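You operate a simulated robot arm through the tools that you are given. There is no shell and no other tool. Be economical: measure what you need, move in short steps, check, and stop when the job is done.

Carry out the task below with a simulated robot arm. There is one attempt and no reset: what you move stays moved.

TASK
Put the muddy clay pot to soak in the soaking tray.
Fine: move the watering can to the bench top, plug the drain, fill to the line, shut the tap, leave the pot in till the mud is off. Set down upright: watering can.

It is judged by the outcome, as a careful person would: the job done as asked, and still so three seconds after it is handed in. It fails if anything else is knocked over, pushed out of place, dropped, spilled or broken.

THE ROBOT
A 6-joint arm with a fingered hand, fixed in place. Base frame: the origin is at the foot of the arm, x ahead of it, y to its left, z up. Readings come in mm, rad, newtons and seconds.
With the tool pointing down near the work surface it reaches from about 320 to 820 mm from the base axis. Its first joint turns from -2.897 to 2.897 rad. Payload 4 kg.
The TCP is the grasp point between the finger pads, 26 mm short of the fingertips. In the tool frame z runs along the fingers and y along their closing line. The gripper opens to 132 mm. The gripper's body begins 73 mm behind the TCP. The gripper is a hand of 5 fingers: y runs from the thumb to the fingers, the wrist lies at [0, 0, -239] in the tool frame.
Orientation is that of the tool frame in the base frame, as [roll, pitch, yaw] about the fixed x, y, z axes, in that order (R = Rz(yaw) Ry(pitch) Rx(roll)). With the fingers straight down and closing along the base's y, the tool's x points along the base's -x, its y along +y and its z along -z.

THE INTERFACE
- The arm moves only by the tool apply_moves. Its argument "plan" is one flat list of numbers, 6 for each row, row after row: the shift along the tool's x, y, z in mm, then the turn, a rotation vector about the tool's x, y, z in rad. In form: [dx, dy, dz, rx, ry, rz, dx, dy, dz, rx, ry, rz, ...]. A call has 1 to 8 rows; each row is the pose to reach, as a shift and turn from the pose commanded when the call began, along the tool's axes at that moment. A row lasts 0.2 s, in which the tool goes at most 50 mm and 0.15 rad; a call with a longer step from one row to the next is refused whole. Where a pose cannot be reached the arm comes as near as it can. A force on the tool above 40 N (or 10 N above the force at the start of the call, whichever is more), or a blocked arm, ends the call early, and 0.2 s more pass. In this call time passes only in rows, and 0.2 s behind the last. It gives the time, the measured TCP pose, the force on the tool (base axes), the opening and the grip force at its end, in the units of the frame above (readings bear some noise), with the torque about the TCP (base axes, N m) and any sound that the robot's microphone picked up.
- Cameras (640 x 400 px; columns grow to the right, rows downward): "scene" is fixed at [401.1, 500.1, 1607]; the picture's right is [-0.52, 0.86, 0.00], its down [0.83, 0.50, -0.26] and it looks along [-0.23, -0.14, -0.96] (base axes); focal length 214 px, centre (320, 200). "wrist" rides on the gripper at [85, 2, -97] in the tool frame; the picture's right is [-0.02, 1.00, 0.00], its down [-0.75, -0.02, -0.66] and it looks along [-0.66, -0.01, 0.75] (tool axes); focal length 270 px, centre (320, 200). There is no depth. A picture from a camera that has moved, and an enlarged one, comes with that camera's place and axes in the base frame and with its lens.
- camera(camera): a new picture of that camera. The clock stands still meanwhile.
- set_fingers(finger1, finger2, finger3, finger4, thumb_bend): sets how far each is bent, from 0 (flat) to 1 (curled in); at 0.3 the hand is open as for a grip, at 0.7 the pads meet at the TCP. One left out holds its place. A second passes; each finger stops where it meets its share of the squeeze, and holds until it gets a number again. It is the only way to open and close the hand. It gives what a move gives, with no picture; readings hold the bend of each and the force on the fingers (four entries, about 0 where the hand has none), thumb and palm.
- close_up(camera, box): a new picture of the part [left, top, right, bottom] of that camera's present view, enlarged. The clock stands still meanwhile.
- sign_off(): hands the job in; it is judged then, once.

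Go step by step. Nothing tells you positions but the pictures and the camera data: compare them with the known pose of the tool, close in by small moves and look again before you grip or let go. The budget is 120 turns and 76 pictures, counting those below and the enlarged ones. Unless the task says otherwise, let go and move clear before handing in.

The tools are called after ">>>" by a JSON object that holds its "method" and its "body". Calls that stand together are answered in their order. apply_moves: Moves the arm, as the interface text tells. Its arguments: {"type":"object","properties":{"plan":{"type":"array","items":{"type":"number"}}},"required":["plan"]} The other tools are called the same way: set_fingers (finger1, finger2, finger3, finger4, thumb_bend) moves the fingers one by one; camera (camera) takes a picture; close_up (camera, box) takes an enlarged picture of a part of a camera's view; sign_off () hands the job in.

At the start:

```text
time_s: 0.0
tool_pos: [252.9, 387.7, 1260.9]
tool_rot: [3.142, 0.0, 3.141]
force: [0.2, -0.1, 0.5]
moment: [-0.02, 0.01, 0.01]
gripper_width: 131.8
finger_force: 0.1
shape: jaw
bend: [0.3, 0.3, 0.3, 0.3, 0.3]
finger forces: [0.0, 0.0, 0.0, 0.1, 0.0, 0.1]
```

scene: 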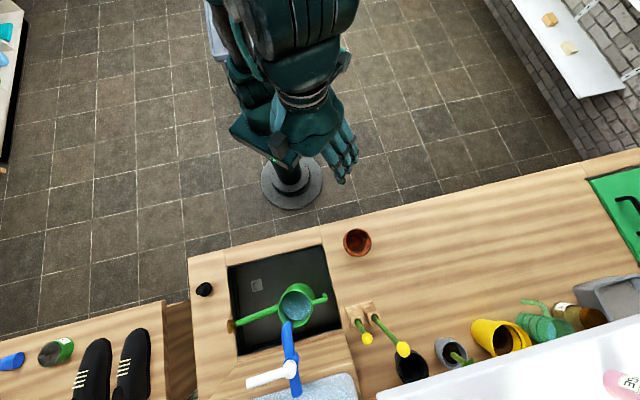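
wrist: 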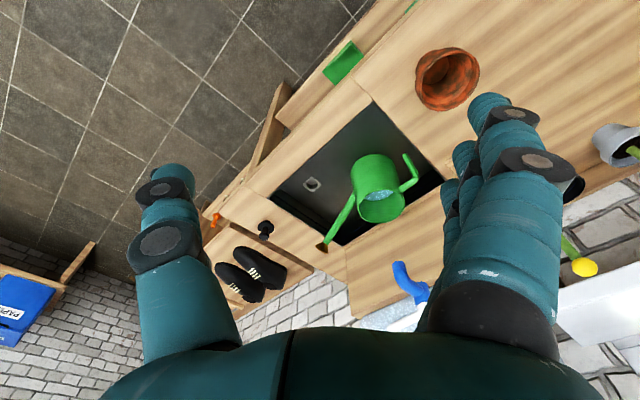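

I see a sunken tray with a green watering can standing in it, a plug to the left, a blue tap with a white lever, and a terracotta pot on the bench. I'll take enlarged views to measure.

>>> {"method": "close_up", "body": {"camera": "scene", "box": [180, 220, 380, 345]}}

>>> {"method": "close_up", "body": {"camera": "scene", "box": [220, 275, 420, 400]}}

```text
3.20 times, centred on (280, 282) of scene
camera zoom: at [401.1, 500.1, 1607.0], right [-0.52, 0.86, 0.0], down [0.83, 0.5, -0.26], along [-0.23, -0.14, -0.96], focal length 686 px, centre (448, -64)
```

zoom: 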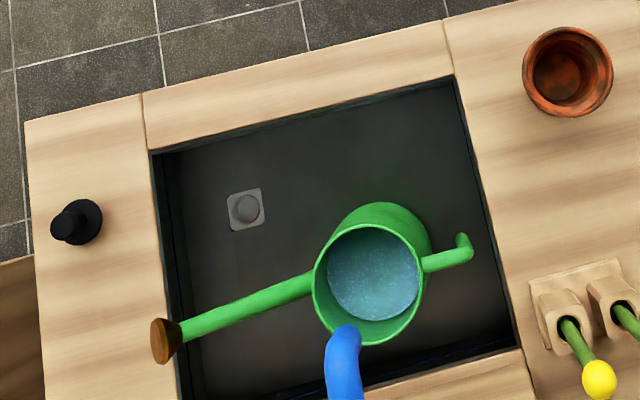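

```text
3.20 times, centred on (320, 338) of scene
camera zoom: at [401.1, 500.1, 1607.0], right [-0.52, 0.86, 0.0], down [0.83, 0.5, -0.26], along [-0.23, -0.14, -0.96], focal length 686 px, centre (320, -240)
```

zoom: 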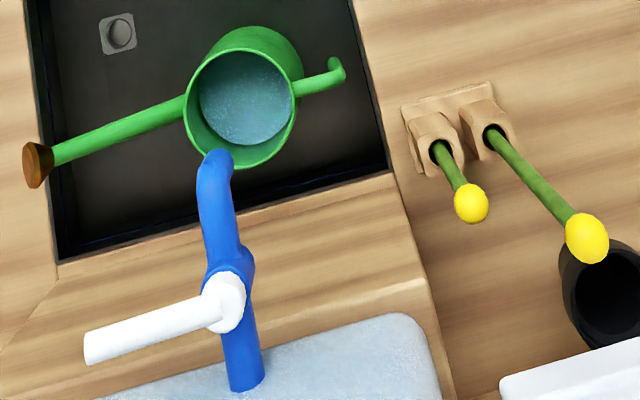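

The bench top triangulates to about z=886 and the pot rim to about (295, 568, 956). I'll look at the can and tap more closely from the wrist camera.

>>> {"method": "close_up", "body": {"camera": "wrist", "box": [250, 60, 490, 210]}}

>>> {"method": "close_up", "body": {"camera": "wrist", "box": [200, 180, 440, 330]}}

```text
2.67 times, centred on (370, 135) of wrist
camera zoom: at [166.5, 390.3, 1358.8], right [0.02, 1.0, 0.0], down [0.75, -0.02, 0.66], along [0.66, -0.01, -0.75], focal length 721 px, centre (187, 373)
```

zoom: 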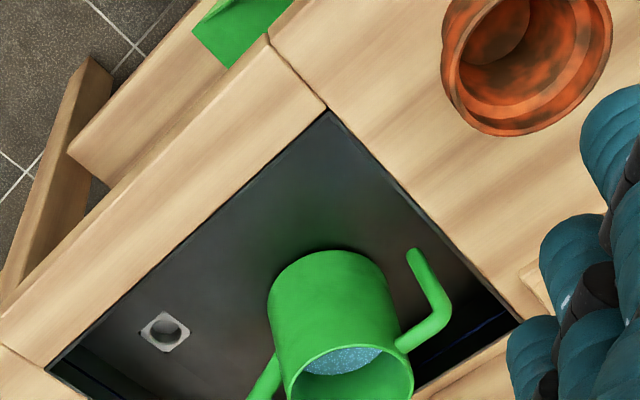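

```text
2.67 times, centred on (320, 255) of wrist
camera zoom: at [166.5, 390.3, 1358.8], right [0.02, 1.0, 0.0], down [0.75, -0.02, 0.66], along [0.66, -0.01, -0.75], focal length 721 px, centre (320, 53)
```

zoom: 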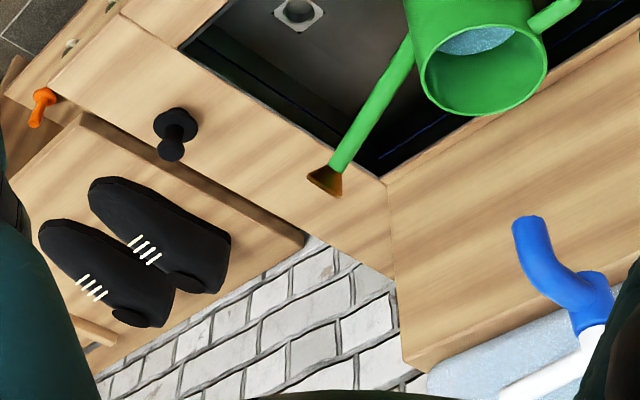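

The bench runs at 45° to the base. I put the can handle's horizontal bar near (490, 560, 932) and the tap outlet near (558, 514, 1080). I'll turn the hand so it closes across that bar and hover above it.

>>> {"method": "apply_moves", "body": {"plan": [-29, 20, 8, 0, 0, 0.098, -58, 41, 15, 0, 0, 0.196, -88, 62, 22, 0, 0, 0.294, -118, 83, 30, 0, 0, 0.393, -147, 104, 37, 0, 0, 0.491, -176, 125, 45, 0, 0, 0.589, -206, 146, 52, 0, 0, 0.687, -235, 167, 60, 0, 0, 0.785]}}

>>> {"method": "camera", "body": {"camera": "scene"}}

>>> {"method": "camera", "body": {"camera": "wrist"}}

```text
time_s: 1.8
tool_pos: [467.4, 526.6, 1179.5]
tool_rot: [3.14, 0.0, 2.356]
force: [-2.5, -0.4, 2.3]
moment: [0.0, -0.17, 0.01]
gripper_width: 131.9
finger_force: 0.0
shape: jaw
bend: [0.3, 0.3, 0.3, 0.3, 0.3]
finger forces: [0.0, 0.1, 0.0, 0.0, 0.0, 0.1]
out of reach, approached as far as the arm can: row 7, 8
```

```text
69 pictures are left
```

scene: 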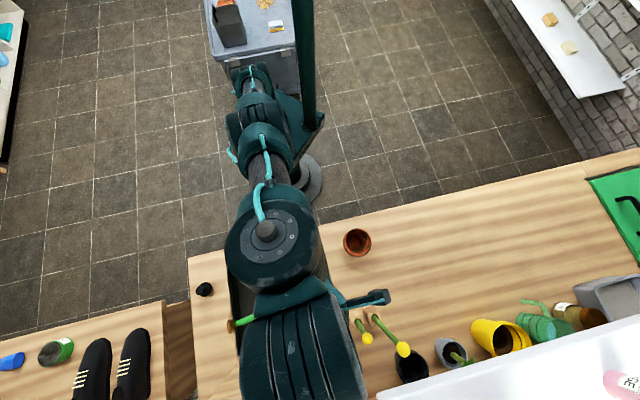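

```text
68 pictures are left
camera wrist: at [407.0, 588.8, 1277.5], right [0.72, 0.69, 0.0], down [0.52, -0.54, 0.66], along [0.46, -0.47, -0.75], focal length 270 px, centre (320, 200)
```

wrist: 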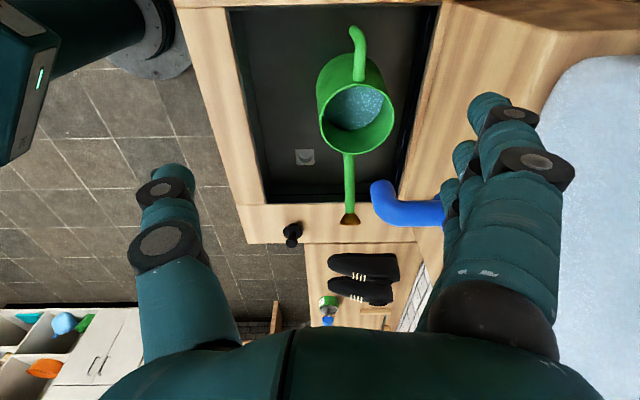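

The handle agrees with my estimate (s≈-55, t≈750 along the bench axes), and the tap is close on its far side. I'll go lower with the hand leaning slightly away from the tap.

>>> {"method": "apply_moves", "body": {"plan": [4, 9, 40, 0, -0.05, 0, 9, 18, 80, 0, -0.1, 0, 13, 32, 120, 0, -0.15, 0, 18, 45, 160, 0, -0.2, 0]}}

>>> {"method": "camera", "body": {"camera": "wrist"}}

```text
time_s: 2.8
tool_pos: [487.4, 572.5, 1021.4]
tool_rot: [3.137, 0.201, 2.356]
force: [0.2, 0.1, -0.2]
moment: [-0.01, 0.01, 0.0]
gripper_width: 132.0
finger_force: 0.0
shape: jaw
bend: [0.3, 0.3, 0.3, 0.3, 0.3]
finger forces: [0.0, 0.0, 0.1, 0.0, 0.0, 0.0]
```

```text
67 pictures are left
camera wrist: at [414.4, 646.6, 1100.7], right [0.72, 0.69, 0.01], down [0.42, -0.44, 0.79], along [0.55, -0.57, -0.61], focal length 270 px, centre (320, 200)
```

wrist: 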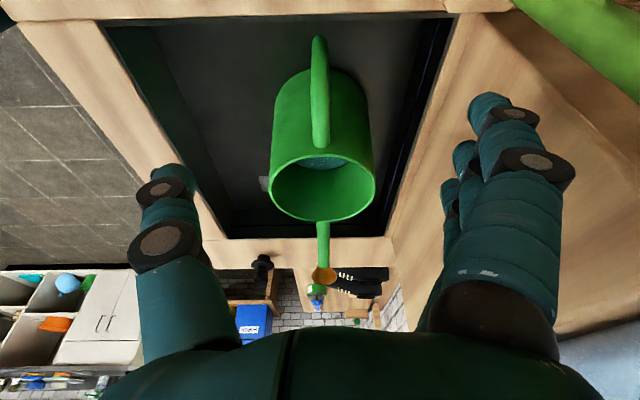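

The handle bar is well centred between thumb and fingers. I'll find out which finger number is which before going down, by opening finger1.

>>> {"method": "set_fingers", "body": {"finger1": 0.55}}

>>> {"method": "camera", "body": {"camera": "wrist"}}

```text
time_s: 3.8
tool_pos: [487.1, 572.4, 1020.4]
tool_rot: [-3.142, 0.201, 2.356]
force: [-0.6, 0.1, -0.1]
moment: [0.04, -0.02, -0.03]
gripper_width: 99.5
finger_force: 0.1
shape: fingers
bend: [0.55, 0.3, 0.3, 0.3, 0.3]
finger forces: [0.1, 0.0, 0.0, 0.0, 0.0, 0.0]
```

```text
66 pictures are left
camera wrist: at [414.3, 646.8, 1100.2], right [0.72, 0.69, 0.0], down [0.42, -0.44, 0.79], along [0.55, -0.57, -0.61], focal length 270 px, centre (320, 200)
```

wrist: 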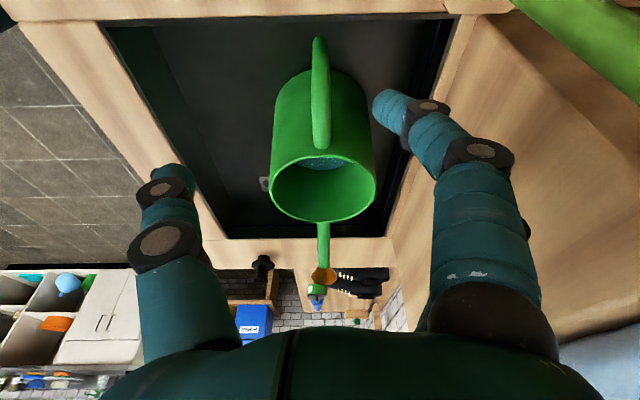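

Finger1 is the one nearest the camera, so finger4 is nearest the can wall and should stay open. I'll lower the hand onto the bar.

>>> {"method": "apply_moves", "body": {"plan": [3, 0, 25, 0, 0, 0, 6, -1, 50, 0, 0, 0, 8, -1, 70, 0, 0, 0, 11, -1, 94, 0, 0, 0]}}

>>> {"method": "camera", "body": {"camera": "wrist"}}

>>> {"method": "close_up", "body": {"camera": "scene", "box": [220, 220, 420, 345]}}

```text
time_s: 4.8
tool_pos: [488.5, 566.5, 923.6]
tool_rot: [3.139, 0.2, 2.357]
force: [0.7, -0.1, 0.3]
moment: [0.02, -0.03, 0.01]
gripper_width: 99.3
finger_force: 0.1
shape: fingers
bend: [0.55, 0.3, 0.3, 0.3, 0.3]
finger forces: [0.0, 0.0, 0.0, 0.1, 0.0, 0.0]
```

```text
65 pictures are left
camera wrist: at [416.6, 640.2, 1003.1], right [0.72, 0.69, 0.01], down [0.42, -0.44, 0.79], along [0.55, -0.57, -0.61], focal length 270 px, centre (320, 200)
```

wrist: 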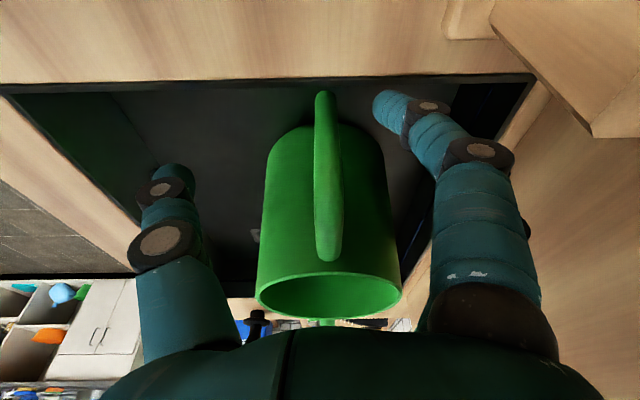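

```text
3.20 times, centred on (320, 282) of scene
camera zoom: at [401.1, 500.1, 1607.0], right [-0.52, 0.86, 0.0], down [0.83, 0.5, -0.26], along [-0.23, -0.14, -0.96], focal length 686 px, centre (320, -64)
```

zoom: 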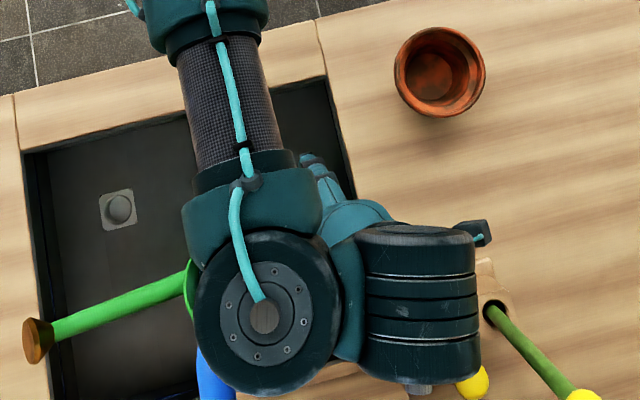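

The bar is about 4 mm off centre and sits a little behind the TCP. I'll make a small correction and then close thumb, finger2 and finger3 partway.

>>> {"method": "apply_moves", "body": {"plan": [-4.5, 4, -7, 0, 0, 0]}}

>>> {"method": "set_fingers", "body": {"finger1": 0.55, "finger2": 0.58, "finger3": 0.58, "thumb_bend": 0.58}}

>>> {"method": "camera", "body": {"camera": "wrist"}}

```text
time_s: 5.2
tool_pos: [493.2, 565.0, 931.9]
tool_rot: [-3.141, 0.201, 2.356]
force: [-0.5, 0.7, -0.4]
moment: [0.0, -0.05, 0.03]
gripper_width: 99.2
finger_force: 0.1
shape: fingers
bend: [0.55, 0.3, 0.3, 0.3, 0.3]
finger forces: [0.1, 0.1, 0.0, 0.1, 0.0, 0.1]
```

```text
time_s: 6.2
tool_pos: [493.6, 565.6, 930.7]
tool_rot: [-3.141, 0.202, 2.356]
force: [-0.4, 0.3, -0.6]
moment: [0.01, -0.01, 0.0]
gripper_width: 57.7
finger_force: 0.1
shape: fingers
bend: [0.55, 0.57, 0.57, 0.3, 0.57]
finger forces: [0.1, 0.0, 0.0, 0.0, 0.1, 0.0]
```

```text
63 pictures are left
camera wrist: at [422.0, 640.0, 1011.0], right [0.72, 0.69, 0.0], down [0.42, -0.44, 0.79], along [0.55, -0.57, -0.61], focal length 270 px, centre (320, 200)
```

wrist: 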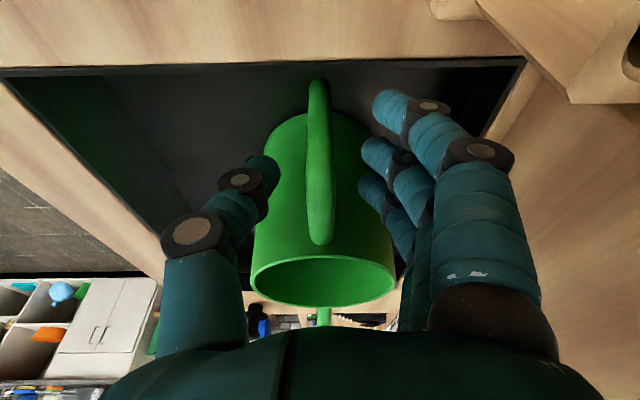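

The bar is centred between thumb and fingers. I'll close on it.

>>> {"method": "set_fingers", "body": {"finger2": 0.85, "finger3": 0.85, "thumb_bend": 0.85}}

>>> {"method": "camera", "body": {"camera": "wrist"}}

```text
time_s: 7.2
tool_pos: [492.9, 566.1, 930.6]
tool_rot: [-3.14, 0.2, 2.356]
force: [0.3, -0.4, -2.4]
moment: [0.09, -0.05, 0.01]
gripper_width: 37.5
finger_force: 4.7
shape: fingers
bend: [0.55, 0.76, 0.78, 0.3, 0.76]
finger forces: [0.0, 9.0, 0.0, 0.0, 0.0, 0.0]
```

```text
62 pictures are left
camera wrist: at [422.1, 640.0, 1010.9], right [0.72, 0.69, 0.0], down [0.42, -0.44, 0.79], along [0.55, -0.57, -0.61], focal length 270 px, centre (320, 200)
```

wrist: 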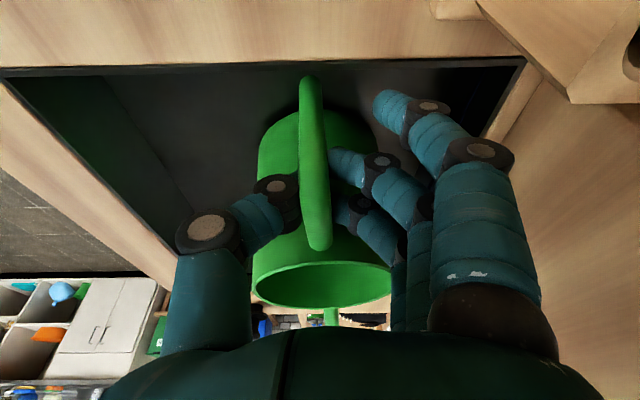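

Finger2 has met the bar but the thumb carries no load yet. I'll close a little further.

>>> {"method": "set_fingers", "body": {"finger2": 0.85, "finger3": 0.9, "thumb_bend": 0.9}}

>>> {"method": "camera", "body": {"camera": "wrist"}}

```text
time_s: 8.2
tool_pos: [494.3, 565.5, 931.9]
tool_rot: [3.14, 0.202, 2.356]
force: [0.7, -0.9, -1.7]
moment: [0.04, -0.05, -0.04]
gripper_width: 34.9
finger_force: 4.5
shape: fingers
bend: [0.55, 0.79, 0.82, 0.3, 0.8]
finger forces: [0.1, 9.4, 0.1, 0.1, 0.1, 0.0]
```

```text
61 pictures are left
camera wrist: at [422.1, 640.0, 1011.0], right [0.72, 0.69, 0.0], down [0.42, -0.44, 0.79], along [0.55, -0.57, -0.61], focal length 270 px, centre (320, 200)
```

wrist: 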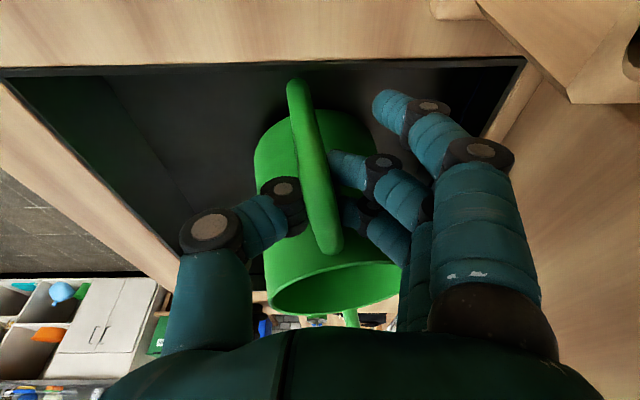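

Finger2 is pushing the handle sideways and tilting the can, so I'm opening it straight away.

>>> {"method": "set_fingers", "body": {"finger2": 0.6, "finger3": 0.6, "thumb_bend": 0.6}}

>>> {"method": "camera", "body": {"camera": "wrist"}}

```text
time_s: 9.2
tool_pos: [494.6, 564.1, 931.5]
tool_rot: [-3.141, 0.2, 2.356]
force: [0.1, -0.2, -0.5]
moment: [0.0, 0.01, -0.02]
gripper_width: 52.3
finger_force: 0.0
shape: fingers
bend: [0.55, 0.6, 0.6, 0.3, 0.6]
finger forces: [0.0, 0.1, 0.0, 0.0, 0.1, 0.1]
```

```text
60 pictures are left
camera wrist: at [422.0, 640.0, 1011.0], right [0.72, 0.69, 0.0], down [0.42, -0.44, 0.79], along [0.55, -0.57, -0.61], focal length 270 px, centre (320, 200)
```

wrist: 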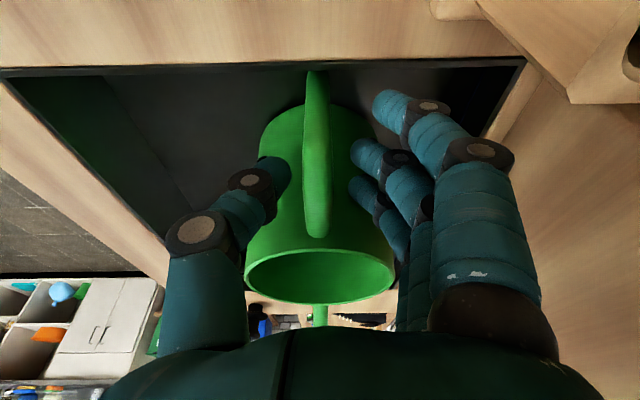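

The can is upright again. I need a better look at where the handle joins the can before trying again.

>>> {"method": "close_up", "body": {"camera": "wrist", "box": [220, 60, 420, 310]}}

```text
1.60 times, centred on (320, 185) of wrist
camera zoom: at [422.0, 640.0, 1011.0], right [0.72, 0.69, 0.0], down [0.42, -0.44, 0.79], along [0.55, -0.57, -0.61], focal length 432 px, centre (320, 224)
```

zoom: 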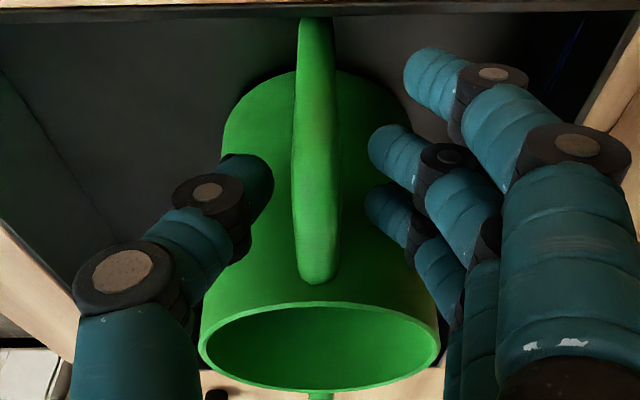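

The sloped handle arm rises to an elbow, and the vertical grip sits about 13 mm nearer than where my thumb is. My thumb and finger3 went under it. I'll shift so the thumb faces the vertical bar, and close the thumb first.

>>> {"method": "apply_moves", "body": {"plan": [14, -1, 2, 0, 0, 0]}}

>>> {"method": "set_fingers", "body": {"finger1": 0.6, "finger2": 0.67, "finger3": 0.67, "thumb_bend": 0.67}}

>>> {"method": "close_up", "body": {"camera": "wrist", "box": [200, 60, 440, 310]}}

```text
time_s: 9.6
tool_pos: [483.2, 574.0, 926.7]
tool_rot: [3.141, 0.201, 2.357]
force: [0.4, 0.6, -0.5]
moment: [-0.02, 0.05, -0.01]
gripper_width: 52.4
finger_force: 0.0
shape: fingers
bend: [0.55, 0.6, 0.6, 0.3, 0.6]
finger forces: [0.0, 0.0, 0.1, 0.0, 0.1, 0.0]
```

```text
time_s: 10.6
tool_pos: [483.0, 575.1, 925.6]
tool_rot: [3.141, 0.203, 2.357]
force: [0.6, 0.1, -0.6]
moment: [-0.02, -0.01, 0.0]
gripper_width: 37.5
finger_force: 0.1
shape: fingers
bend: [0.6, 0.66, 0.67, 0.3, 0.67]
finger forces: [0.0, 0.4, 0.0, 0.0, 0.1, 0.0]
```

```text
1.60 times, centred on (320, 185) of wrist
camera zoom: at [410.9, 649.0, 1005.3], right [0.72, 0.69, 0.0], down [0.42, -0.44, 0.79], along [0.55, -0.57, -0.61], focal length 432 px, centre (320, 224)
```

zoom: 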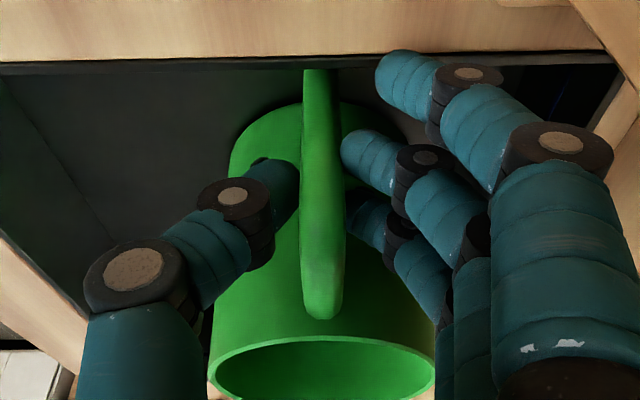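

Finger2 just touches the bar and the thumb is a few mm off. I'll bring the thumb in alone.

>>> {"method": "set_fingers", "body": {"thumb_bend": 0.74}}

>>> {"method": "close_up", "body": {"camera": "wrist", "box": [200, 60, 440, 310]}}

```text
time_s: 11.6
tool_pos: [483.9, 575.7, 926.8]
tool_rot: [-3.14, 0.201, 2.356]
force: [-0.3, 0.4, 0.0]
moment: [0.03, -0.05, 0.02]
gripper_width: 33.6
finger_force: 3.6
shape: fingers
bend: [0.6, 0.65, 0.67, 0.3, 0.71]
finger forces: [0.1, 3.6, 0.0, 0.0, 3.5, 0.1]
```

```text
1.60 times, centred on (320, 185) of wrist
camera zoom: at [410.9, 649.0, 1005.2], right [0.72, 0.69, 0.0], down [0.42, -0.44, 0.79], along [0.55, -0.57, -0.61], focal length 432 px, centre (320, 224)
```

zoom: 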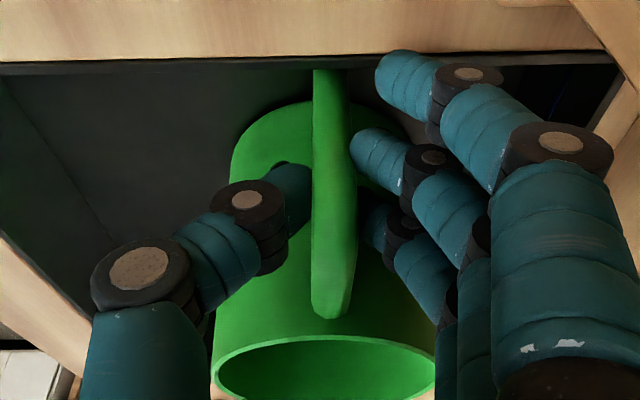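

Thumb and finger2 now oppose each other on the vertical bar at about 3.5 N each. I'll re-centre slightly so fingers 2 and 3 share it, then squeeze properly.

>>> {"method": "set_fingers", "body": {"finger2": 0.62, "finger3": 0.62, "thumb_bend": 0.64}}

>>> {"method": "apply_moves", "body": {"plan": [6, 2.5, 0, 0, 0, 0]}}

>>> {"method": "set_fingers", "body": {"finger2": 0.68, "finger3": 0.68, "thumb_bend": 0.72}}

>>> {"method": "close_up", "body": {"camera": "wrist", "box": [200, 60, 440, 310]}}

```text
time_s: 12.6
tool_pos: [482.9, 575.1, 927.0]
tool_rot: [3.141, 0.201, 2.357]
force: [0.2, -0.7, -0.7]
moment: [-0.02, -0.01, -0.01]
gripper_width: 40.4
finger_force: 0.0
shape: fingers
bend: [0.6, 0.62, 0.62, 0.3, 0.64]
finger forces: [0.0, 0.0, 0.1, 0.0, 0.0, 0.1]
```

```text
time_s: 13.0
tool_pos: [480.6, 581.7, 923.9]
tool_rot: [-3.142, 0.2, 2.358]
force: [-0.2, -0.1, 0.3]
moment: [-0.02, 0.0, 0.02]
gripper_width: 40.2
finger_force: 0.0
shape: fingers
bend: [0.6, 0.62, 0.62, 0.3, 0.64]
finger forces: [0.0, 0.0, 0.0, 0.0, 0.1, 0.0]
```

```text
time_s: 14.0
tool_pos: [480.0, 580.6, 924.7]
tool_rot: [-3.141, 0.2, 2.357]
force: [0.3, 0.8, 0.6]
moment: [0.02, 0.0, -0.01]
gripper_width: 34.5
finger_force: 2.6
shape: fingers
bend: [0.6, 0.67, 0.67, 0.3, 0.7]
finger forces: [0.0, 1.6, 0.7, 0.0, 2.3, 0.0]
```

```text
1.60 times, centred on (320, 185) of wrist
camera zoom: at [407.8, 655.3, 1004.1], right [0.72, 0.69, 0.0], down [0.42, -0.44, 0.79], along [0.55, -0.57, -0.61], focal length 432 px, centre (320, 224)
```

zoom: 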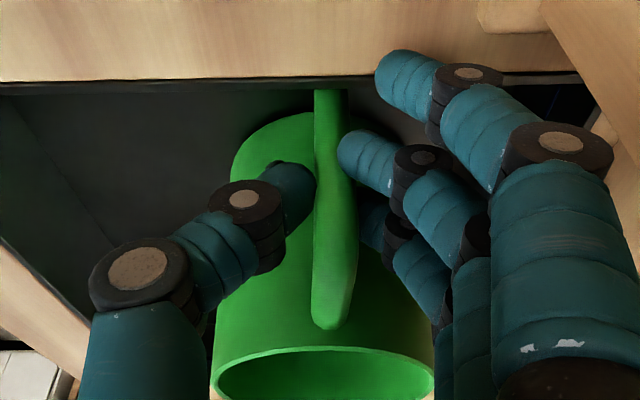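

All three are sharing the load evenly. I'll squeeze harder.

>>> {"method": "set_fingers", "body": {"finger2": 0.85, "finger3": 0.85, "thumb_bend": 0.9}}

>>> {"method": "apply_moves", "body": {"plan": [-0.8, 0, -4, 0, 0, 0, -1.6, 0, -8, 0, 0, 0]}}

>>> {"method": "camera", "body": {"camera": "wrist"}}

```text
time_s: 15.0
tool_pos: [480.2, 579.9, 925.1]
tool_rot: [3.14, 0.201, 2.355]
force: [1.2, 0.1, -2.1]
moment: [0.24, -0.03, 0.03]
gripper_width: 31.8
finger_force: 24.3
shape: fingers
bend: [0.6, 0.72, 0.72, 0.3, 0.74]
finger forces: [0.0, 16.4, 11.9, 0.0, 20.6, 0.0]
```

```text
time_s: 15.6
tool_pos: [480.6, 580.9, 933.0]
tool_rot: [-3.141, 0.2, 2.356]
force: [0.1, 0.0, -2.0]
moment: [0.23, 0.01, 0.05]
gripper_width: 31.7
finger_force: 25.3
shape: fingers
bend: [0.6, 0.72, 0.72, 0.3, 0.76]
finger forces: [0.1, 18.1, 12.3, 0.0, 19.9, 0.0]
```

```text
55 pictures are left
camera wrist: at [407.2, 654.9, 1012.5], right [0.72, 0.69, 0.0], down [0.42, -0.44, 0.79], along [0.55, -0.57, -0.61], focal length 270 px, centre (320, 200)
```

wrist: 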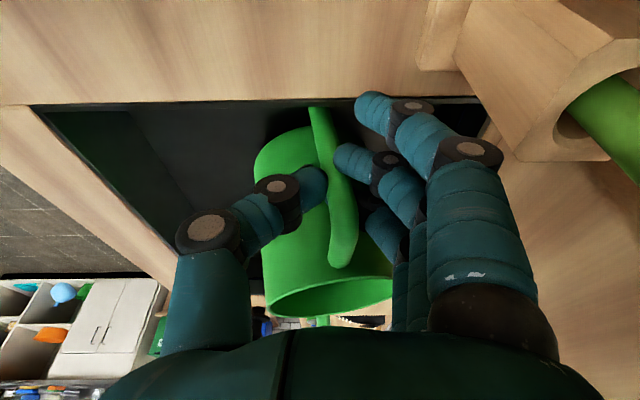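

The squeeze rolled the can because the thumb curled further than the fingers. I'll lower back, release gently, re-centre towards the thumb side and grip with equal bends.

>>> {"method": "apply_moves", "body": {"plan": [0.8, 0, 4, 0, 0, 0, 1.6, 0, 8, 0, 0, 0]}}

>>> {"method": "set_fingers", "body": {"finger2": 0.63, "finger3": 0.63, "thumb_bend": 0.63}}

>>> {"method": "camera", "body": {"camera": "wrist"}}

```text
time_s: 16.2
tool_pos: [481.2, 582.9, 926.4]
tool_rot: [3.139, 0.2, 2.356]
force: [-2.8, 1.6, 1.8]
moment: [0.24, -0.11, -0.03]
gripper_width: 31.7
finger_force: 24.8
shape: fingers
bend: [0.6, 0.72, 0.72, 0.3, 0.76]
finger forces: [0.1, 15.8, 11.4, 0.0, 22.3, 0.1]
```

```text
time_s: 17.2
tool_pos: [479.5, 581.6, 926.0]
tool_rot: [3.141, 0.201, 2.356]
force: [-0.8, -1.3, 2.1]
moment: [0.02, -0.02, 0.0]
gripper_width: 41.5
finger_force: 4.9
shape: fingers
bend: [0.6, 0.63, 0.65, 0.3, 0.63]
finger forces: [0.0, 4.0, 4.2, 0.0, 0.1, 0.1]
```

```text
54 pictures are left
camera wrist: at [407.3, 656.3, 1004.7], right [0.72, 0.69, 0.0], down [0.42, -0.44, 0.79], along [0.55, -0.57, -0.61], focal length 270 px, centre (320, 200)
```

wrist: 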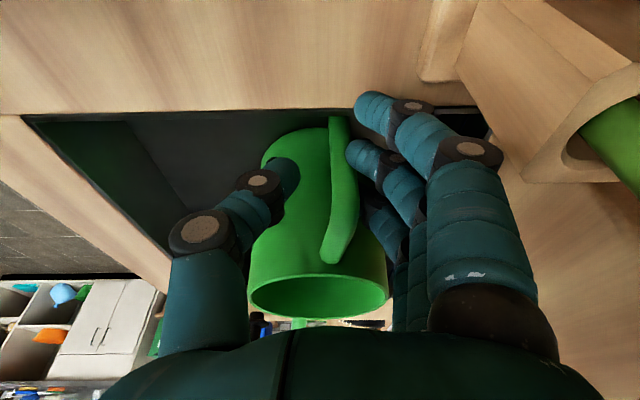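

The handle has yawed a little toward the fingers. I'll open fully and move the hand to centre on it.

>>> {"method": "set_fingers", "body": {"finger2": 0.5, "finger3": 0.5, "thumb_bend": 0.55}}

>>> {"method": "apply_moves", "body": {"plan": [0, 6, -6, 0, 0, 0]}}

>>> {"method": "camera", "body": {"camera": "wrist"}}

```text
time_s: 18.2
tool_pos: [480.6, 582.6, 925.1]
tool_rot: [3.141, 0.201, 2.357]
force: [0.6, -0.9, -0.4]
moment: [0.0, 0.01, 0.03]
gripper_width: 52.4
finger_force: 0.1
shape: fingers
bend: [0.6, 0.5, 0.5, 0.3, 0.55]
finger forces: [0.1, 0.0, 0.0, 0.1, 0.1, 0.0]
```

```text
time_s: 18.6
tool_pos: [483.3, 585.9, 930.4]
tool_rot: [-3.139, 0.2, 2.357]
force: [-3.5, -4.7, -2.4]
moment: [-0.04, -0.04, 0.17]
gripper_width: 48.4
finger_force: 3.1
shape: fingers
bend: [0.6, 0.5, 0.5, 0.3, 0.55]
finger forces: [6.0, 0.1, 0.0, 0.1, 0.0, 0.0]
```

```text
53 pictures are left
camera wrist: at [410.8, 660.7, 1009.9], right [0.72, 0.69, 0.0], down [0.42, -0.44, 0.8], along [0.55, -0.57, -0.61], focal length 270 px, centre (320, 200)
```

wrist: 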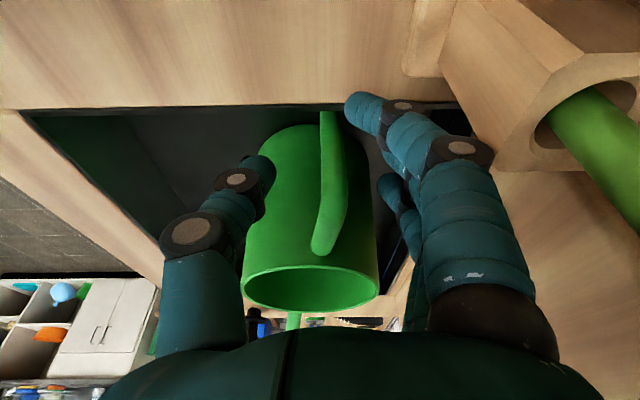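

Finger1 touched something on the far side, and handle gripping at the fingertips is too unstable. I'll back off, then grip the can's round body instead, leaning the hand under the tap.

>>> {"method": "apply_moves", "body": {"plan": [0, -6, 0, 0, 0, 0, -8, -6, -39, 0, 0.05, 0, -16, -6, -78, 0, 0.1, 0, -20, -6, -117, 0, 0.15, 0, -20, -6, -140, 0, 0.2, 0]}}

>>> {"method": "set_fingers", "body": {"finger1": 0.3, "finger2": 0.3, "finger3": 0.3, "finger4": 0.3, "thumb_bend": 0.3}}

>>> {"method": "camera", "body": {"camera": "wrist"}}

>>> {"method": "camera", "body": {"camera": "scene"}}

```text
time_s: 19.8
tool_pos: [472.0, 588.4, 1072.7]
tool_rot: [3.141, -0.001, 2.355]
force: [0.2, -0.8, -0.6]
moment: [0.02, 0.01, 0.01]
gripper_width: 51.5
finger_force: 0.1
shape: fingers
bend: [0.6, 0.5, 0.5, 0.3, 0.55]
finger forces: [0.0, 0.1, 0.0, 0.1, 0.1, 0.1]
```

```text
time_s: 20.8
tool_pos: [472.4, 587.4, 1073.9]
tool_rot: [-3.14, 0.0, 2.356]
force: [0.1, 0.2, 1.3]
moment: [-0.02, 0.0, 0.0]
gripper_width: 138.5
finger_force: 0.2
shape: fingers
bend: [0.3, 0.3, 0.3, 0.3, 0.3]
finger forces: [0.0, 0.0, 0.0, 0.0, 0.1, 0.0]
```

```text
52 pictures are left
camera wrist: at [412.4, 649.8, 1170.5], right [0.72, 0.69, 0.0], down [0.52, -0.54, 0.66], along [0.46, -0.47, -0.75], focal length 270 px, centre (320, 200)
```

wrist: 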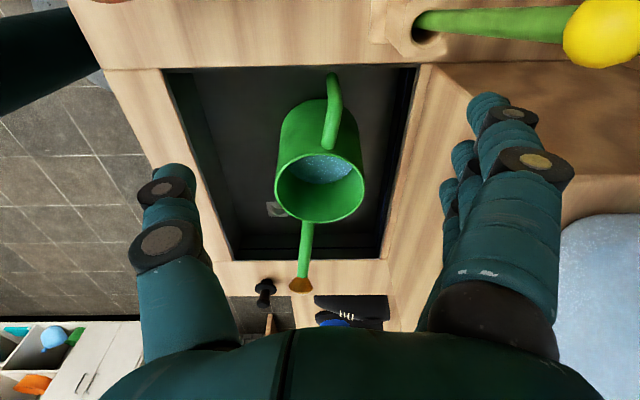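

```text
51 pictures are left
```

scene: 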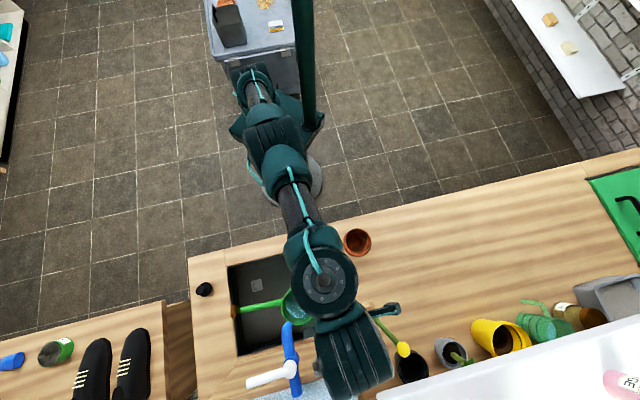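

The can is upright with water still in it, yawed about 10°, with its rim centre near (543, 515). I'll turn and lean the hand for a body grip from the handle side.

>>> {"method": "apply_moves", "body": {"plan": [-3, -15, 5, 0, 0, -0.145, -6, -30, 10, 0, 0, -0.29, -9, -45, 14, 0, 0, -0.436]}}

>>> {"method": "apply_moves", "body": {"plan": [0, 0, 4, 0, -0.13, 0, 0, 0, 8, 0, -0.265, 0, 0, 0, 12, 0, -0.4, 0, 0, 0, 16, 0, -0.53, 0, 0, 0, 20, 0, -0.663, 0]}}

>>> {"method": "camera", "body": {"camera": "wrist"}}

>>> {"method": "camera", "body": {"camera": "scene"}}

```text
time_s: 21.6
tool_pos: [450.5, 550.4, 1056.4]
tool_rot: [3.141, 0.0, 2.796]
force: [0.3, -0.1, 0.1]
moment: [0.02, 0.02, 0.02]
gripper_width: 138.4
finger_force: 0.1
shape: fingers
bend: [0.3, 0.3, 0.3, 0.3, 0.3]
finger forces: [0.0, 0.1, 0.0, 0.0, 0.1, 0.0]
```

```text
time_s: 22.8
tool_pos: [447.9, 548.9, 1037.8]
tool_rot: [3.14, 0.665, 2.791]
force: [0.3, 0.0, -0.4]
moment: [-0.03, -0.01, -0.04]
gripper_width: 138.5
finger_force: 0.1
shape: fingers
bend: [0.3, 0.3, 0.3, 0.3, 0.3]
finger forces: [0.0, 0.0, 0.0, 0.0, 0.0, 0.0]
out of reach, approached as far as the arm can: row 1, 2
```

```text
50 pictures are left
camera wrist: at [329.5, 595.0, 1062.8], right [0.36, 0.93, 0.01], down [0.17, -0.08, 0.98], along [0.92, -0.35, -0.19], focal length 270 px, centre (320, 200)
```

wrist: 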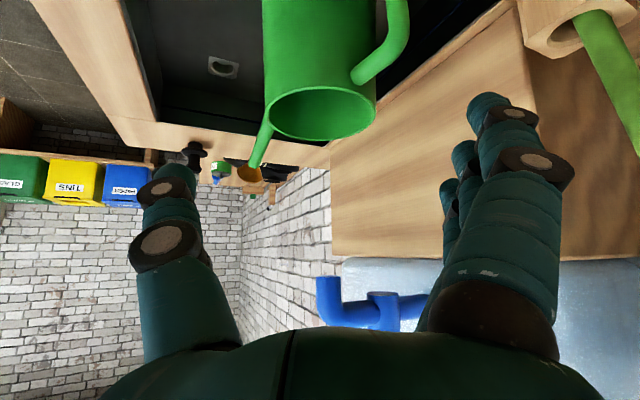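

```text
49 pictures are left
```

scene: 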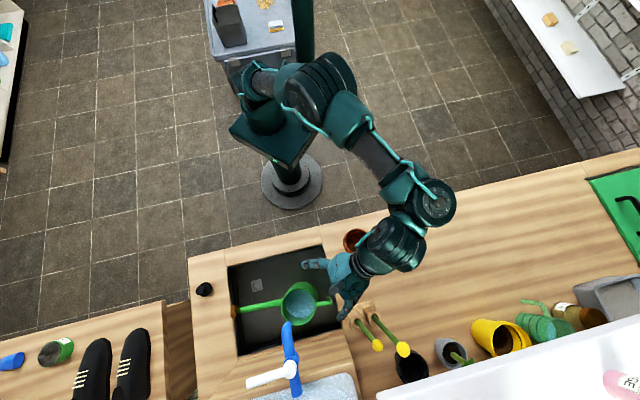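

The pose is good and the can's centre lies on the approach axis. I'll advance in along the fingers, stopping to look.

>>> {"method": "apply_moves", "body": {"plan": [0, 1, 30, 0, 0, 0, 0, 1, 60, 0, 0, 0, 0, 2, 90, 0, 0, 0]}}

>>> {"method": "camera", "body": {"camera": "wrist"}}

>>> {"method": "close_up", "body": {"camera": "scene", "box": [220, 220, 420, 345]}}

```text
time_s: 23.6
tool_pos: [500.3, 532.2, 967.3]
tool_rot: [-3.141, 0.663, 2.792]
force: [-0.6, -0.1, 0.3]
moment: [-0.02, -0.04, -0.03]
gripper_width: 138.6
finger_force: 0.1
shape: fingers
bend: [0.3, 0.3, 0.3, 0.3, 0.3]
finger forces: [0.0, 0.1, 0.0, 0.0, 0.1, 0.0]
```

```text
48 pictures are left
camera wrist: at [380.8, 579.6, 992.9], right [0.36, 0.93, 0.01], down [0.17, -0.08, 0.98], along [0.92, -0.35, -0.19], focal length 270 px, centre (320, 200)
```

wrist: 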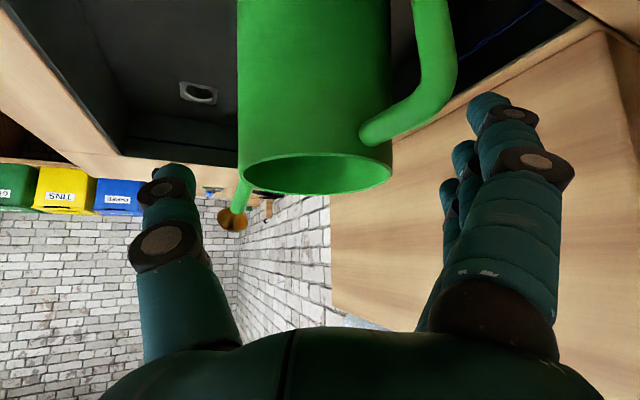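

```text
3.20 times, centred on (320, 282) of scene
camera zoom: at [401.1, 500.1, 1607.0], right [-0.52, 0.86, 0.0], down [0.83, 0.5, -0.26], along [-0.23, -0.14, -0.96], focal length 686 px, centre (320, -64)
```

zoom: 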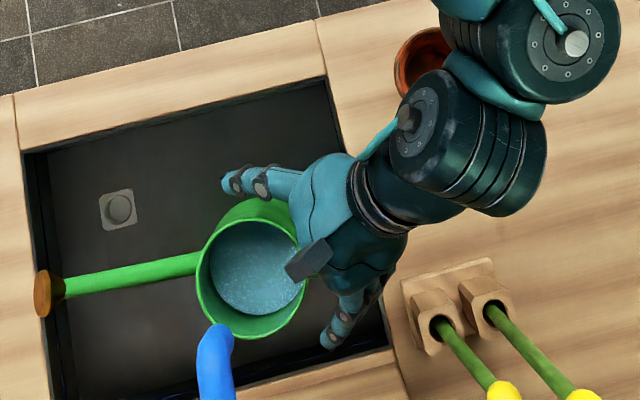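

Everything lines up: the handle passes beside finger1 with some margin. I'll advance the rest of the way slowly.

>>> {"method": "apply_moves", "body": {"plan": [0, 0, 25, 0, 0, 0, 0, 0, 50, 0, 0, 0, 0, -1, 72, 0, 0, 0]}}

>>> {"method": "camera", "body": {"camera": "wrist"}}

>>> {"method": "close_up", "body": {"camera": "scene", "box": [240, 240, 400, 340]}}

```text
time_s: 24.4
tool_pos: [541.8, 520.6, 921.6]
tool_rot: [3.115, 0.669, 2.778]
force: [1.3, 1.7, 11.3]
moment: [0.64, 0.52, -0.09]
gripper_width: 142.3
finger_force: 6.0
shape: fingers
bend: [0.3, 0.3, 0.3, 0.3, 0.3]
finger forces: [9.8, 0.0, 0.0, 0.0, 1.3, 0.0]
stopped in row 3: the force on the tool passed its limit at 47 N (the readings are from after the stop); the commanded pose is now the measured one
```

```text
46 pictures are left
camera wrist: at [422.6, 565.1, 946.4], right [0.36, 0.93, 0.03], down [0.16, -0.1, 0.98], along [0.92, -0.35, -0.18], focal length 270 px, centre (320, 200)
```

wrist: 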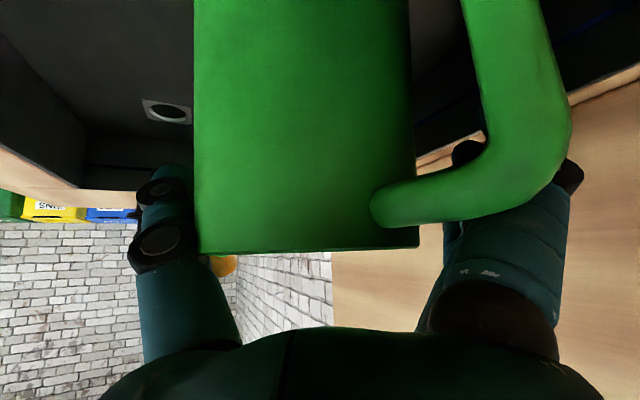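

```text
4.00 times, centred on (320, 290) of scene
camera zoom: at [401.1, 500.1, 1607.0], right [-0.52, 0.86, 0.0], down [0.83, 0.5, -0.26], along [-0.23, -0.14, -0.96], focal length 858 px, centre (320, -160)
```

zoom: 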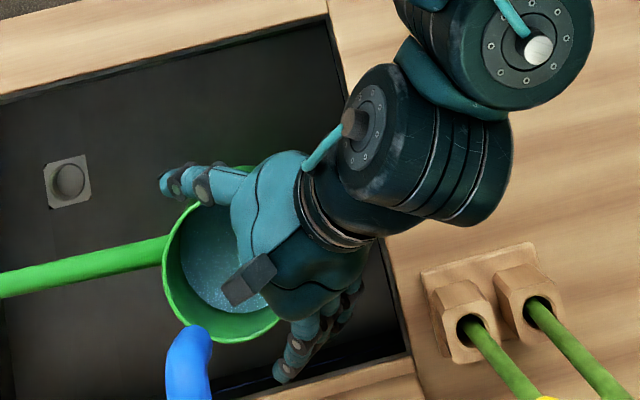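

Finger1 met the handle's elbow. I'll back off a little, shift sideways so it passes outside the handle, and continue carefully.

>>> {"method": "apply_moves", "body": {"plan": [0, 0, -12, 0, 0, 0, 0, 8, -12, 0, 0, 0]}}

>>> {"method": "camera", "body": {"camera": "wrist"}}

```text
time_s: 25.0
tool_pos: [538.2, 528.3, 931.9]
tool_rot: [3.122, 0.668, 2.781]
force: [-0.9, -0.6, 0.1]
moment: [0.01, 0.0, -0.05]
gripper_width: 139.7
finger_force: 0.1
shape: fingers
bend: [0.3, 0.3, 0.3, 0.3, 0.3]
finger forces: [0.0, 0.0, 0.0, 0.1, 1.1, 0.0]
```

```text
44 pictures are left
camera wrist: at [418.8, 574.1, 955.5], right [0.36, 0.93, 0.03], down [0.16, -0.09, 0.98], along [0.92, -0.35, -0.18], focal length 270 px, centre (320, 200)
```

wrist: 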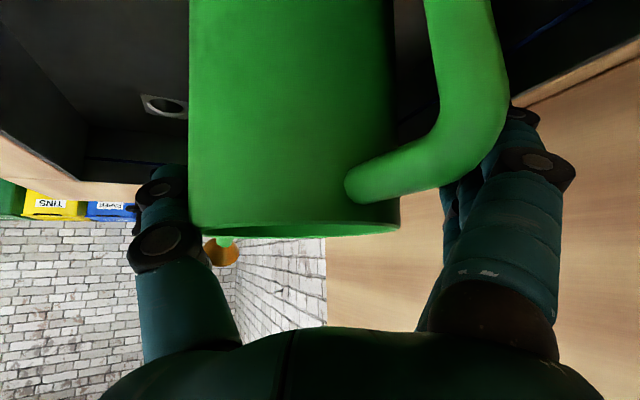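

The thumb just touches the can on one side while finger1 barely clears the handle. I'll open finger1 flat out of the way and re-centre before advancing.

>>> {"method": "set_fingers", "body": {"finger1": 0.05}}

>>> {"method": "apply_moves", "body": {"plan": [0, -7, 0, 0, 0, 0, 0, -7, 12, 0, 0, 0, 0, -7, 24, 0, 0, 0]}}

>>> {"method": "camera", "body": {"camera": "wrist"}}

```text
time_s: 26.0
tool_pos: [538.0, 528.7, 930.9]
tool_rot: [3.12, 0.668, 2.782]
force: [-1.4, -1.5, -0.4]
moment: [0.04, 0.0, -0.02]
gripper_width: 164.0
finger_force: 0.4
shape: fingers
bend: [0.05, 0.3, 0.3, 0.3, 0.3]
finger forces: [0.1, 0.0, 0.0, 0.0, 1.1, 0.1]
```

```text
time_s: 26.8
tool_pos: [551.0, 517.8, 915.1]
tool_rot: [3.11, 0.671, 2.774]
force: [-5.3, -2.3, 34.5]
moment: [0.53, 1.41, -0.01]
gripper_width: 168.2
finger_force: 15.1
shape: fingers
bend: [0.05, 0.3, 0.3, 0.3, 0.3]
finger forces: [14.6, 0.1, 0.0, 0.1, 15.8, 0.0]
```

```text
43 pictures are left
camera wrist: at [431.0, 562.6, 938.4], right [0.36, 0.93, 0.04], down [0.16, -0.1, 0.98], along [0.92, -0.35, -0.18], focal length 270 px, centre (320, 200)
```

wrist: 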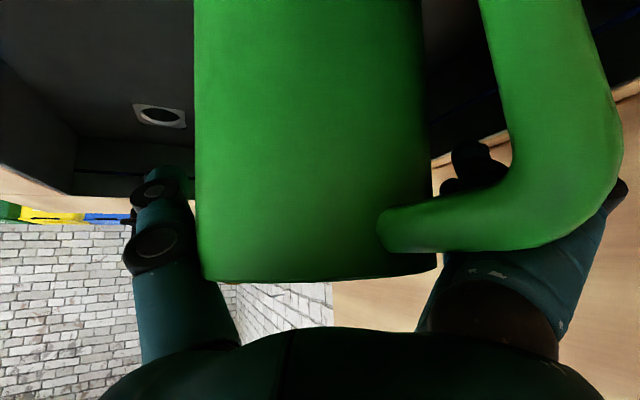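

That is pressing again on the handle and thumb. I'll back off about 10 mm; the hand is deep enough to grip there.

>>> {"method": "apply_moves", "body": {"plan": [0, 0, -6, 0, 0, 0, 0, 2, -11, 0, 0, 0]}}

>>> {"method": "camera", "body": {"camera": "wrist"}}

>>> {"method": "close_up", "body": {"camera": "scene", "box": [220, 230, 380, 330]}}

```text
time_s: 27.4
tool_pos: [542.9, 521.5, 917.0]
tool_rot: [3.125, 0.667, 2.784]
force: [0.1, 0.1, 0.7]
moment: [0.04, 0.03, 0.03]
gripper_width: 164.8
finger_force: 0.3
shape: fingers
bend: [0.05, 0.3, 0.3, 0.3, 0.3]
finger forces: [0.5, 0.0, 0.1, 0.0, 0.1, 0.0]
```

```text
42 pictures are left
camera wrist: at [423.7, 566.7, 941.4], right [0.36, 0.93, 0.03], down [0.16, -0.09, 0.98], along [0.92, -0.35, -0.18], focal length 270 px, centre (320, 200)
```

wrist: 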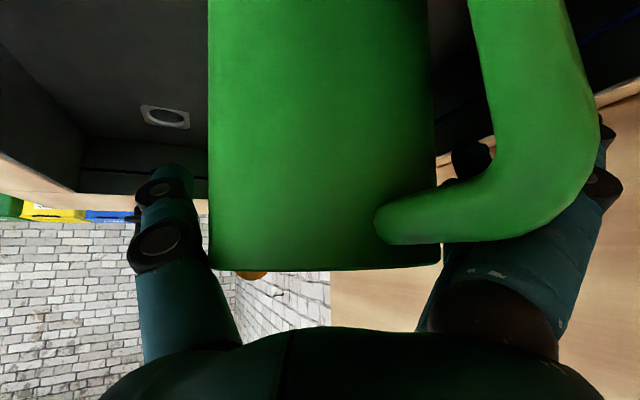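

```text
4.00 times, centred on (300, 280) of scene
camera zoom: at [401.1, 500.1, 1607.0], right [-0.52, 0.86, 0.0], down [0.83, 0.5, -0.26], along [-0.23, -0.14, -0.96], focal length 858 px, centre (400, -120)
```

zoom: 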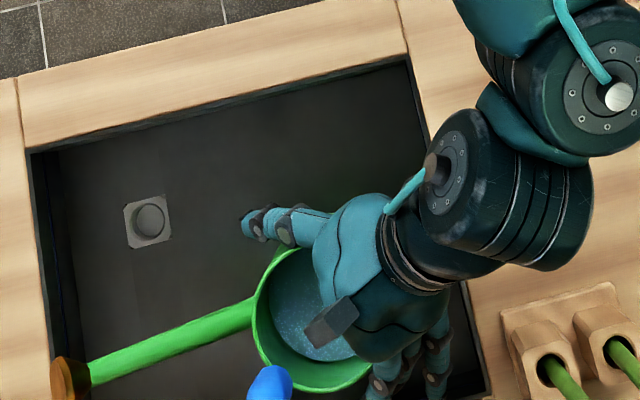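

No contact force now, and the can sits between thumb and fingers. I'll close thumb and fingers 2–4 in on the body.

>>> {"method": "set_fingers", "body": {"finger2": 0.42, "finger3": 0.42, "finger4": 0.42, "thumb_bend": 0.42}}

>>> {"method": "camera", "body": {"camera": "wrist"}}

```text
time_s: 28.4
tool_pos: [543.1, 522.0, 917.4]
tool_rot: [3.12, 0.669, 2.78]
force: [-0.5, 1.1, 0.2]
moment: [0.12, -0.03, 0.05]
gripper_width: 148.5
finger_force: 6.5
shape: fingers
bend: [0.05, 0.38, 0.39, 0.42, 0.42]
finger forces: [0.4, 2.4, 4.1, 0.1, 6.2, 0.1]
```

```text
40 pictures are left
camera wrist: at [424.3, 566.8, 943.0], right [0.36, 0.93, 0.03], down [0.16, -0.09, 0.98], along [0.92, -0.35, -0.18], focal length 270 px, centre (320, 200)
```

wrist: 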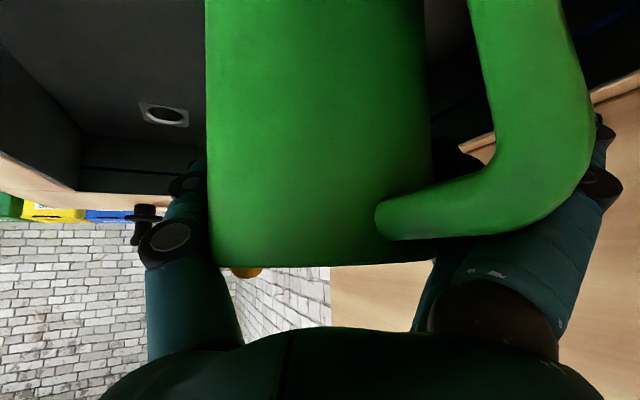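

Balanced contact at 6 N against 6.5 N. I'll squeeze more and lift slightly to test.

>>> {"method": "set_fingers", "body": {"finger2": 0.6, "finger3": 0.6, "finger4": 0.6, "thumb_bend": 0.6}}

>>> {"method": "apply_moves", "body": {"plan": [-3, 0, -4, 0, 0, 0, -6, 0, -8, 0, 0, 0, -9, 0, -12, 0, 0, 0]}}

>>> {"method": "camera", "body": {"camera": "wrist"}}

```text
time_s: 29.4
tool_pos: [543.5, 522.0, 918.0]
tool_rot: [3.121, 0.669, 2.781]
force: [-0.5, -0.9, 1.2]
moment: [0.13, 0.01, 0.01]
gripper_width: 145.8
finger_force: 30.6
shape: fingers
bend: [0.05, 0.39, 0.51, 0.55, 0.5]
finger forces: [0.1, 7.2, 12.6, 10.5, 30.8, 0.0]
```

```text
time_s: 30.2
tool_pos: [542.9, 521.9, 934.9]
tool_rot: [3.12, 0.667, 2.78]
force: [0.4, -0.5, -4.5]
moment: [0.06, 0.07, 0.03]
gripper_width: 146.1
finger_force: 30.0
shape: fingers
bend: [0.05, 0.39, 0.51, 0.55, 0.5]
finger forces: [0.0, 7.1, 12.5, 10.2, 30.6, 0.0]
```

```text
39 pictures are left
camera wrist: at [423.3, 567.1, 958.9], right [0.36, 0.93, 0.03], down [0.16, -0.09, 0.98], along [0.92, -0.35, -0.18], focal length 270 px, centre (320, 200)
```

wrist: 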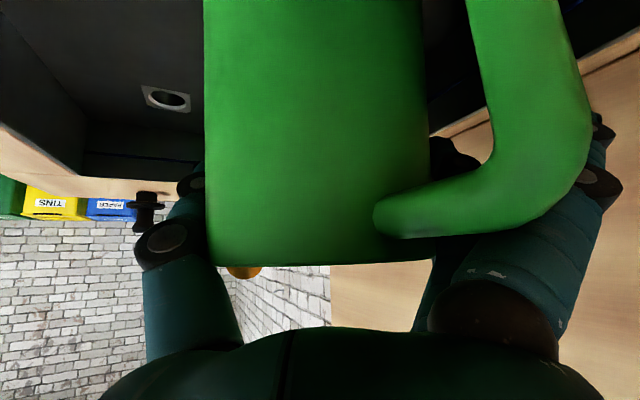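

The can is held firmly and upright, and lifts with about 5 N. I'll carry it up and away from the tap in one smooth move.

>>> {"method": "apply_moves", "body": {"plan": [-5.5, -8.7, -13.7, 0, 0, 0, -11, -17.4, -27.4, 0, 0, 0, -16.4, -26.2, -41.1, 0, 0, 0, -21.8, -34.9, -54.8, 0, 0, 0, -27.3, -43.6, -68.5, 0, 0, 0, -33.3, -37.6, -95.5, 0, 0, 0, -39.3, -31.6, -122.5, 0, 0, 0, -45.3, -25.6, -149.4, 0, 0, 0]}}

>>> {"method": "camera", "body": {"camera": "scene"}}

>>> {"method": "camera", "body": {"camera": "wrist"}}

```text
time_s: 32.0
tool_pos: [477.6, 515.3, 1081.1]
tool_rot: [3.122, 0.667, 2.78]
force: [0.0, 0.3, -5.4]
moment: [0.06, 0.08, 0.03]
gripper_width: 145.9
finger_force: 30.0
shape: fingers
bend: [0.05, 0.39, 0.51, 0.55, 0.5]
finger forces: [0.0, 7.1, 12.8, 9.8, 30.0, 0.0]
```

```text
38 pictures are left
```

scene: 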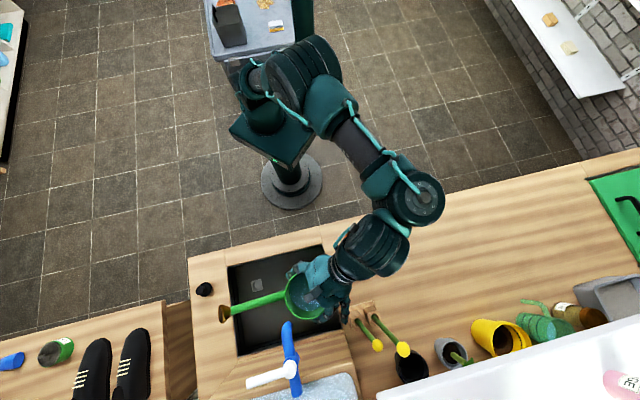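

```text
37 pictures are left
camera wrist: at [357.3, 560.5, 1105.1], right [0.36, 0.93, 0.03], down [0.16, -0.09, 0.98], along [0.92, -0.35, -0.18], focal length 270 px, centre (320, 200)
```

wrist: 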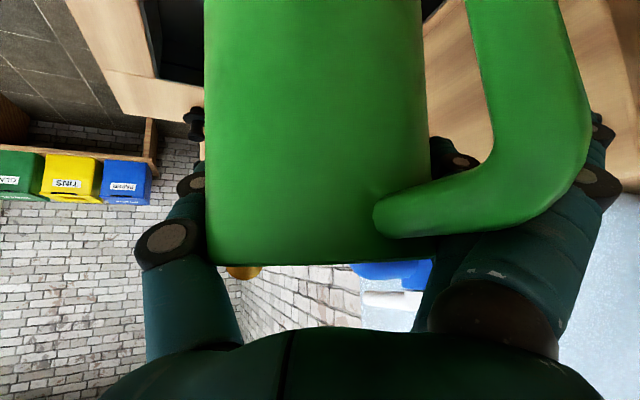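

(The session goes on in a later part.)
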